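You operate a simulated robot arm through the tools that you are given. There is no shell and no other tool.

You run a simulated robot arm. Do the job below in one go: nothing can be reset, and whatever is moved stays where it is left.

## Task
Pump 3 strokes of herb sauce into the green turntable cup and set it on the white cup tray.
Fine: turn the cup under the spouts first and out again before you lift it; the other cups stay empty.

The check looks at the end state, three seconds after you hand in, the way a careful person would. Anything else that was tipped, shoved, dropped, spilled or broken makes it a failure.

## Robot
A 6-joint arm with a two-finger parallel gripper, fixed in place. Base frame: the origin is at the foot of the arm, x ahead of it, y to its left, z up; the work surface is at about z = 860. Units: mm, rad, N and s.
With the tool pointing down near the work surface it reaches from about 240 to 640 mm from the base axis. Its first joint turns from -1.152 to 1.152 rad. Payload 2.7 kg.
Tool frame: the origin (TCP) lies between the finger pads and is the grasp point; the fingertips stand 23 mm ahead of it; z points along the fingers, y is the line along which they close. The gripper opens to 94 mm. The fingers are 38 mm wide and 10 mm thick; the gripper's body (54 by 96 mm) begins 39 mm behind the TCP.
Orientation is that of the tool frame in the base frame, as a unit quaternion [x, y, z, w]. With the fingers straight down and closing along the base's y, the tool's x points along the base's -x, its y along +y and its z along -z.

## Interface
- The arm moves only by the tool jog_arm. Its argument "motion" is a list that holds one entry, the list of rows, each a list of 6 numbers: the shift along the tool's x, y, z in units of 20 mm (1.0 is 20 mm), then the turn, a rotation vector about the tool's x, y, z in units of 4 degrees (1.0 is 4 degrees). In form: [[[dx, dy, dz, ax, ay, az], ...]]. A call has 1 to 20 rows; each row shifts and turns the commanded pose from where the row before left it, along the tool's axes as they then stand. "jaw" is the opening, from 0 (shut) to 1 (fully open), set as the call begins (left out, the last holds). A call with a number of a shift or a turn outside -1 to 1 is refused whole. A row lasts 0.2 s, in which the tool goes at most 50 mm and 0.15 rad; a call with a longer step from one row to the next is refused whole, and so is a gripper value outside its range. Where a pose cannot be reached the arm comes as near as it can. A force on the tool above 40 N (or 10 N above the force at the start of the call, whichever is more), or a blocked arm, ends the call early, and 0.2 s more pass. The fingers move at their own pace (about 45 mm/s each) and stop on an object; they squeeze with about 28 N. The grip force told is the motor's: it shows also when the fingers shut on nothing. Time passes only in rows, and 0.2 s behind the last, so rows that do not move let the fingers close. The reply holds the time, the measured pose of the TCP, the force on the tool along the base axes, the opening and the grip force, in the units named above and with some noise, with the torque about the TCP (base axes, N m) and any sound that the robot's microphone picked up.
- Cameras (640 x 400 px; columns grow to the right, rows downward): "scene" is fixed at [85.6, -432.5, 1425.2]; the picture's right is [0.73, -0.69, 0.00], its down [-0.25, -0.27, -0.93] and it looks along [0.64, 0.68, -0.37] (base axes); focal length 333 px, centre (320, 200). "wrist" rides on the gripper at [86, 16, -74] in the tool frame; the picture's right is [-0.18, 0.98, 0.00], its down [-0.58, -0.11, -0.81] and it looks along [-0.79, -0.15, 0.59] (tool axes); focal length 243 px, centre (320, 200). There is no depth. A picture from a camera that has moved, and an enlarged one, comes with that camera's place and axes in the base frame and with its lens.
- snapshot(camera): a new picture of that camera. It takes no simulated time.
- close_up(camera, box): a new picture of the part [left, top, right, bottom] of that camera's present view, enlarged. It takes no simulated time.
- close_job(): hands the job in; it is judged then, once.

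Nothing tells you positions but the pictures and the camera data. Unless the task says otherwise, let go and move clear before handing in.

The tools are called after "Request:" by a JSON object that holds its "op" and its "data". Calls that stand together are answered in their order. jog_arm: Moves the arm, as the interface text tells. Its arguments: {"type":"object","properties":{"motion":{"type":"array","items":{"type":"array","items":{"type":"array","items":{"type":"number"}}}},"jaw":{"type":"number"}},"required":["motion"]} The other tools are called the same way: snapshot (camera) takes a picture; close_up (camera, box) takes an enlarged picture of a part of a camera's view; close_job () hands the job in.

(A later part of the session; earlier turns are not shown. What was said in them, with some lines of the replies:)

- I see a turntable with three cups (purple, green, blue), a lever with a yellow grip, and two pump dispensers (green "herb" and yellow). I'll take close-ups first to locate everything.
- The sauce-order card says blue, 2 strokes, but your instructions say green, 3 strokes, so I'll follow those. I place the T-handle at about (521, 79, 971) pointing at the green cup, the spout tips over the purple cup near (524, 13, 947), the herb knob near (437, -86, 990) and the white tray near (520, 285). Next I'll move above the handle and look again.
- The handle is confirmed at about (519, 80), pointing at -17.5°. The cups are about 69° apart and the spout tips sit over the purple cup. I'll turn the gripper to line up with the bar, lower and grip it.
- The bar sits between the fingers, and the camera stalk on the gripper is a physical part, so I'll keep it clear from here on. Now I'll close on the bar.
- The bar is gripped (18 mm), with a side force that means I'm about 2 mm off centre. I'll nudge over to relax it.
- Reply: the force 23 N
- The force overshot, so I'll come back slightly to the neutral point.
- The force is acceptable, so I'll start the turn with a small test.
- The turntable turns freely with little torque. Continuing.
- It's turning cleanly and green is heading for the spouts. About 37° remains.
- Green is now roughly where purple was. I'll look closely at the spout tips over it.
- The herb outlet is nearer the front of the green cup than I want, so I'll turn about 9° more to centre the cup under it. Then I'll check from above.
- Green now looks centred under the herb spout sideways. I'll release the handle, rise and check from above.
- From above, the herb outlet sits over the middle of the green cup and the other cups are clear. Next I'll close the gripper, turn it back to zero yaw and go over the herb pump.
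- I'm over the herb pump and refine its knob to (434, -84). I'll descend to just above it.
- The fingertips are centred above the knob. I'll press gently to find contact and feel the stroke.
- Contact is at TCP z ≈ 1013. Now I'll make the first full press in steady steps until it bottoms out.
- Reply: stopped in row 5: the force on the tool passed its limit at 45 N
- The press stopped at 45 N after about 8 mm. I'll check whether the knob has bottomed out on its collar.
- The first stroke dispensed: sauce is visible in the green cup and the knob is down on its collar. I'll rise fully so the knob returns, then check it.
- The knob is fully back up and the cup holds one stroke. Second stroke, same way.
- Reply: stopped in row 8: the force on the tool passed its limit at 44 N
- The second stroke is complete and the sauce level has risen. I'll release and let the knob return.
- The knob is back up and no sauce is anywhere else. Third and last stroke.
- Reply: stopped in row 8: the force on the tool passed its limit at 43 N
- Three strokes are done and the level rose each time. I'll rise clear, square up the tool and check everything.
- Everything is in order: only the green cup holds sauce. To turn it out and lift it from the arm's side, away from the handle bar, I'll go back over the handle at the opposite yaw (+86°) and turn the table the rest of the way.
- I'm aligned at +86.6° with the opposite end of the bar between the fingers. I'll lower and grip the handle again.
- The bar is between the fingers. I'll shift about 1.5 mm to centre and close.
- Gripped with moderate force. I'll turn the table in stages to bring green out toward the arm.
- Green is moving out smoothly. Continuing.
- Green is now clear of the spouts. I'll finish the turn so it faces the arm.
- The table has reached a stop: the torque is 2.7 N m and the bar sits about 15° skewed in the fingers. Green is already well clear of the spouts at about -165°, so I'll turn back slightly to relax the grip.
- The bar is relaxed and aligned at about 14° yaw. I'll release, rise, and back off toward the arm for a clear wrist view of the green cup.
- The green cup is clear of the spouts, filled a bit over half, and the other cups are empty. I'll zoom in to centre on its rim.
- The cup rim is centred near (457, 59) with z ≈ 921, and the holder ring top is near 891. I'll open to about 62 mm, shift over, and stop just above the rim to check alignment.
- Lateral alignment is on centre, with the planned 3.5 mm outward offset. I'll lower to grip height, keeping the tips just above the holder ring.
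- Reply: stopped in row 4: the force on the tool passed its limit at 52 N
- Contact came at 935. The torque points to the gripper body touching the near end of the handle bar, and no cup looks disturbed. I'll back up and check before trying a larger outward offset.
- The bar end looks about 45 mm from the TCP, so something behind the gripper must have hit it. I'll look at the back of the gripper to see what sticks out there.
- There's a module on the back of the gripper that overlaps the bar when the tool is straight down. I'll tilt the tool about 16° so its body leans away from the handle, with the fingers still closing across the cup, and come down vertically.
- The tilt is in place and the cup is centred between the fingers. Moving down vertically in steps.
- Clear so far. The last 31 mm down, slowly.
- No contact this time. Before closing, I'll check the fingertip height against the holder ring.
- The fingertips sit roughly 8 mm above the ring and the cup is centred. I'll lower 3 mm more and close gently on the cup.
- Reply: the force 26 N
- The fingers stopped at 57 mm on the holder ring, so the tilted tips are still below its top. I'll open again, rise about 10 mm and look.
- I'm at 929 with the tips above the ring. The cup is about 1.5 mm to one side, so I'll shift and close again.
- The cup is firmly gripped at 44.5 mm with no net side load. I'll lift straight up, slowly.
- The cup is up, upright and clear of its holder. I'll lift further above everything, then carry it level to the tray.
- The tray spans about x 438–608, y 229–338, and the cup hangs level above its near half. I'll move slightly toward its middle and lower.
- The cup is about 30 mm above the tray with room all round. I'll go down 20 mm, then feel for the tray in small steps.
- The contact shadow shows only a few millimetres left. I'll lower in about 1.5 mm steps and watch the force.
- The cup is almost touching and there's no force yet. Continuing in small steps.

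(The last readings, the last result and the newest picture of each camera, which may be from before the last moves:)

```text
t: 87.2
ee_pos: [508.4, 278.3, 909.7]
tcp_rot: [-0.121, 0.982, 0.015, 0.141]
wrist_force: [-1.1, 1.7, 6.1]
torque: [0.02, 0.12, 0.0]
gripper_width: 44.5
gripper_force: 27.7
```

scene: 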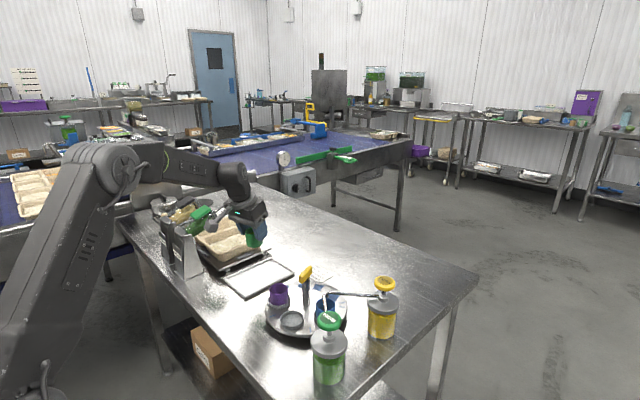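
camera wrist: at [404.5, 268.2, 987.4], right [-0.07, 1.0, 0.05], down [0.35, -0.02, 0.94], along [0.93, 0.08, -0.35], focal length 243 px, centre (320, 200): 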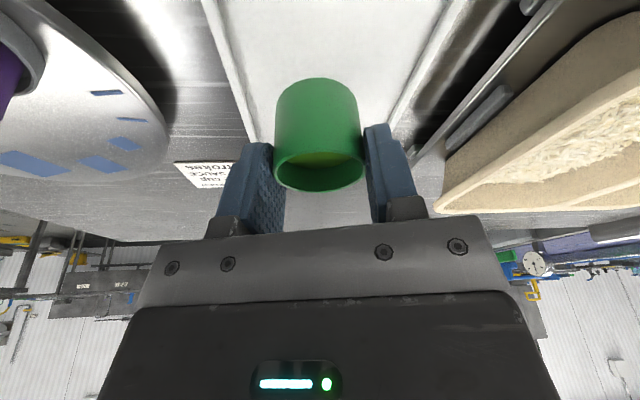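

The cup has touched down with 6 N upward. I'll release it and check before moving away.

Request:
{"op": "jog_arm", "data": {"jaw": 0.62, "motion": [[[0, 0, 0, 0, 0, 0], [0, 0, 0, 0, 0, 0], [0, 0, 0, 0, 0, 0]]]}}

Request:
{"op": "close_up", "data": {"camera": "wrist", "box": [220, 40, 420, 200]}}

Request:
{"op": "close_up", "data": {"camera": "scene", "box": [225, 240, 300, 292]}}

```text
t: 88.0
ee_pos: [509.0, 277.7, 907.8]
tcp_rot: [-0.122, 0.983, 0.016, 0.139]
wrist_force: [0.6, 0.7, -1.5]
torque: [0.0, -0.02, 0.01]
gripper_width: 58.5
gripper_force: 0.0
```

```text
2.50 times, centred on (320, 120) of wrist
camera zoom: at [405.0, 268.6, 956.7], right [-0.07, 1.0, 0.05], down [0.35, -0.02, 0.94], along [0.93, 0.08, -0.35], focal length 606 px, centre (320, 400)
```

zoom: 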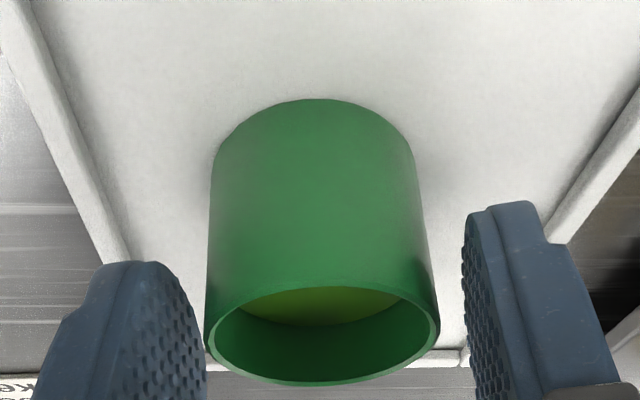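

```text
7.69 times, centred on (262, 266) of scene
camera zoom: at [85.6, -432.5, 1425.2], right [0.73, -0.69, 0.0], down [-0.25, -0.27, -0.93], along [0.64, 0.68, -0.37], focal length 2564 px, centre (762, -308)
```

zoom: 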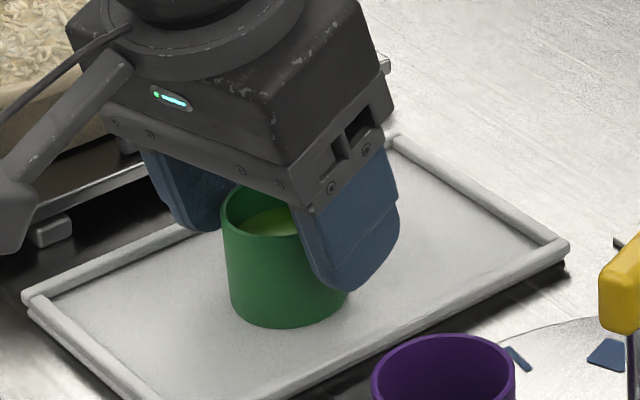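

The cup stands on the tray with both fingers clear. I'll rise straight up.

Request:
{"op": "jog_arm", "data": {"motion": [[[-0.042, 0, -0.144, 0, 0, 0], [-0.07, 0, -0.24, 0, 0, 0], [-0.14, 0, -0.48, 0, 0, 0], [-0.14, 0, -0.48, 0, 0, 0], [-0.14, 0, -0.48, 0, 0, 0], [-0.224, 0, -0.768, 0, 0, 0], [-0.224, 0, -0.768, 0, 0, 0], [-0.224, 0, -0.768, 0, 0, 0], [-0.224, 0, -0.768, 0, 0, 0], [-0.224, 0, -0.768, 0, 0, 0], [-0.224, 0, -0.768, 0, 0, 0], [0.5, 0, 0, 0, 0, 0], [0.8, 0, 0, 0, 0, 0], [0.8, 0, 0, 0, 0, 0], [0.8, 0, 0, 0, 0, 0], [0, 0, 0, 0, 0, 0]]]}}

Request:
{"op": "snapshot", "data": {"camera": "scene"}}

Request:
{"op": "close_up", "data": {"camera": "scene", "box": [210, 240, 410, 370]}}

Request:
{"op": "snapshot", "data": {"camera": "wrist"}}

```text
t: 91.4
ee_pos: [456.5, 264.6, 1026.6]
tcp_rot: [-0.123, 0.982, 0.016, 0.14]
wrist_force: [0.0, -0.4, 0.9]
torque: [0.01, -0.03, 0.02]
gripper_width: 58.5
gripper_force: 0.1
```

```text
taken
```

scene: 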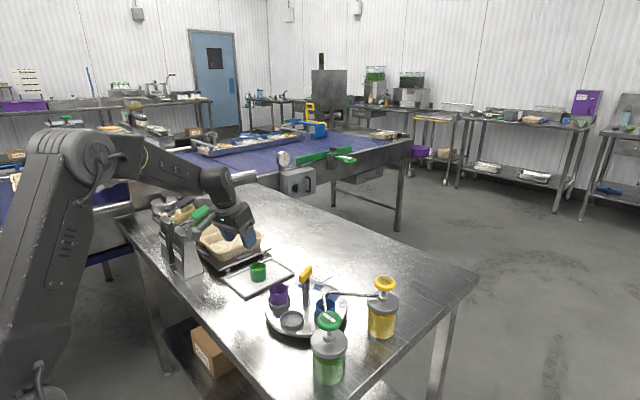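

```text
3.08 times, centred on (310, 305) of scene
camera zoom: at [85.6, -432.5, 1425.2], right [0.73, -0.69, 0.0], down [-0.25, -0.27, -0.93], along [0.64, 0.68, -0.37], focal length 1026 px, centre (351, -123)
```

zoom: 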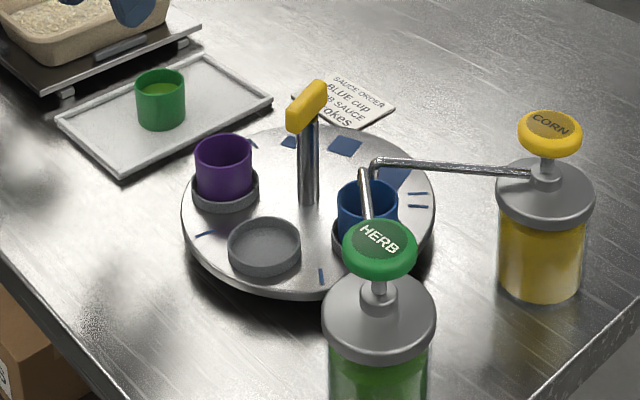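

```text
taken
camera wrist: at [351.4, 254.5, 1074.5], right [-0.07, 1.0, 0.05], down [0.35, -0.02, 0.94], along [0.93, 0.08, -0.35], focal length 243 px, centre (320, 200)
```

wrist: 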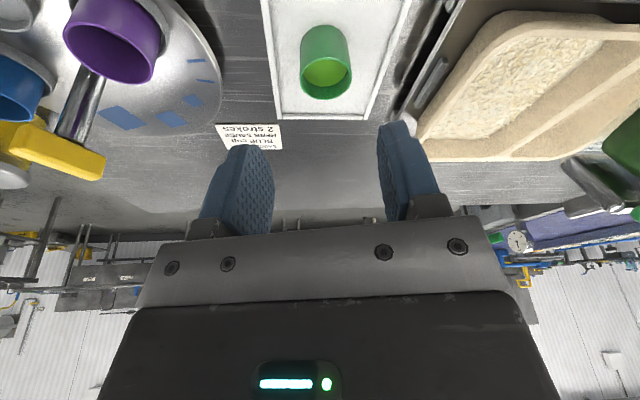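

The green cup stands upright with sauce on the white tray, and the gripper is clear. One last check that the other cups are empty.

Request:
{"op": "close_up", "data": {"camera": "scene", "box": [265, 275, 355, 335]}}

Request:
{"op": "close_up", "data": {"camera": "wrist", "box": [0, 0, 240, 150]}}

```text
6.67 times, centred on (310, 305) of scene
camera zoom: at [85.6, -432.5, 1425.2], right [0.73, -0.69, 0.0], down [-0.25, -0.27, -0.93], along [0.64, 0.68, -0.37], focal length 2222 px, centre (387, -500)
```

zoom: 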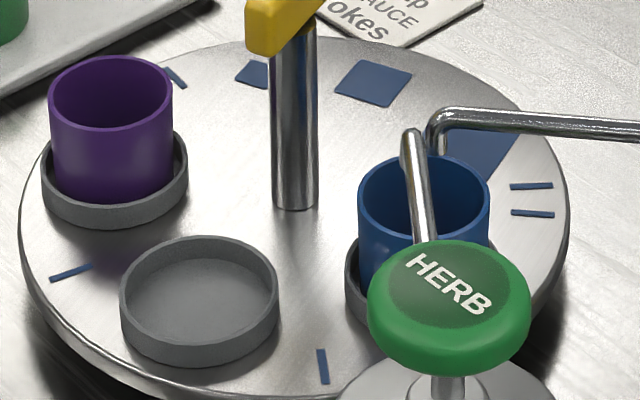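

```text
2.67 times, centred on (120, 75) of wrist
camera zoom: at [351.4, 254.5, 1074.5], right [-0.07, 1.0, 0.05], down [0.35, -0.02, 0.94], along [0.93, 0.08, -0.35], focal length 647 px, centre (853, 533)
```

zoom: 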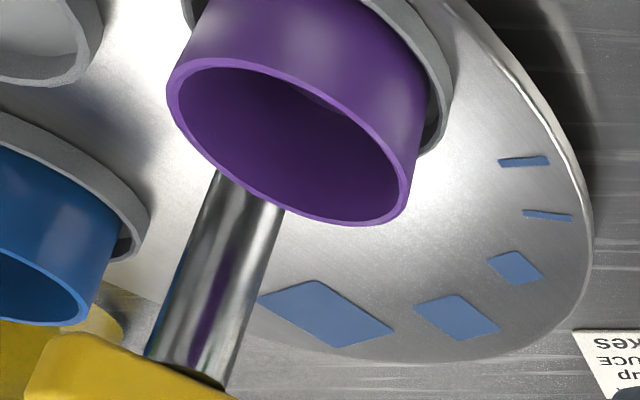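

The purple and blue cups look empty, nothing is spilled or out of place, and the green cup with three herb strokes stands on the white tray. I'm handing the job in.

Request:
{"op": "close_job", "data": {}}

```text
The job is handed in.
```

The green cup is on the white cup tray with three strokes of herb sauce in it, and I've handed the job in. The sauce level rose with each of the three full presses. In the last pictures the cup stood upright, the purple and blue cups looked empty, and nothing was spilled or out of place.

- **Sauce card:** The card on the table asks for the blue cup with 2 strokes of herb sauce. I followed your instructions instead.
- **Turntable position:** I turned green under the spouts first and out again before lifting it. I turned it on to the table's stop rather than back to where it started, so the empty blue cup now sits under the spouts.
- **Contact during pickup:** On the first try at lifting the cup, the gripper touched the turntable handle (52 N). On the next try, the fingers closed on the cup's holder ring, which turned the table a millimetre or so. I reopened, tilted the gripper and lifted the cup cleanly.
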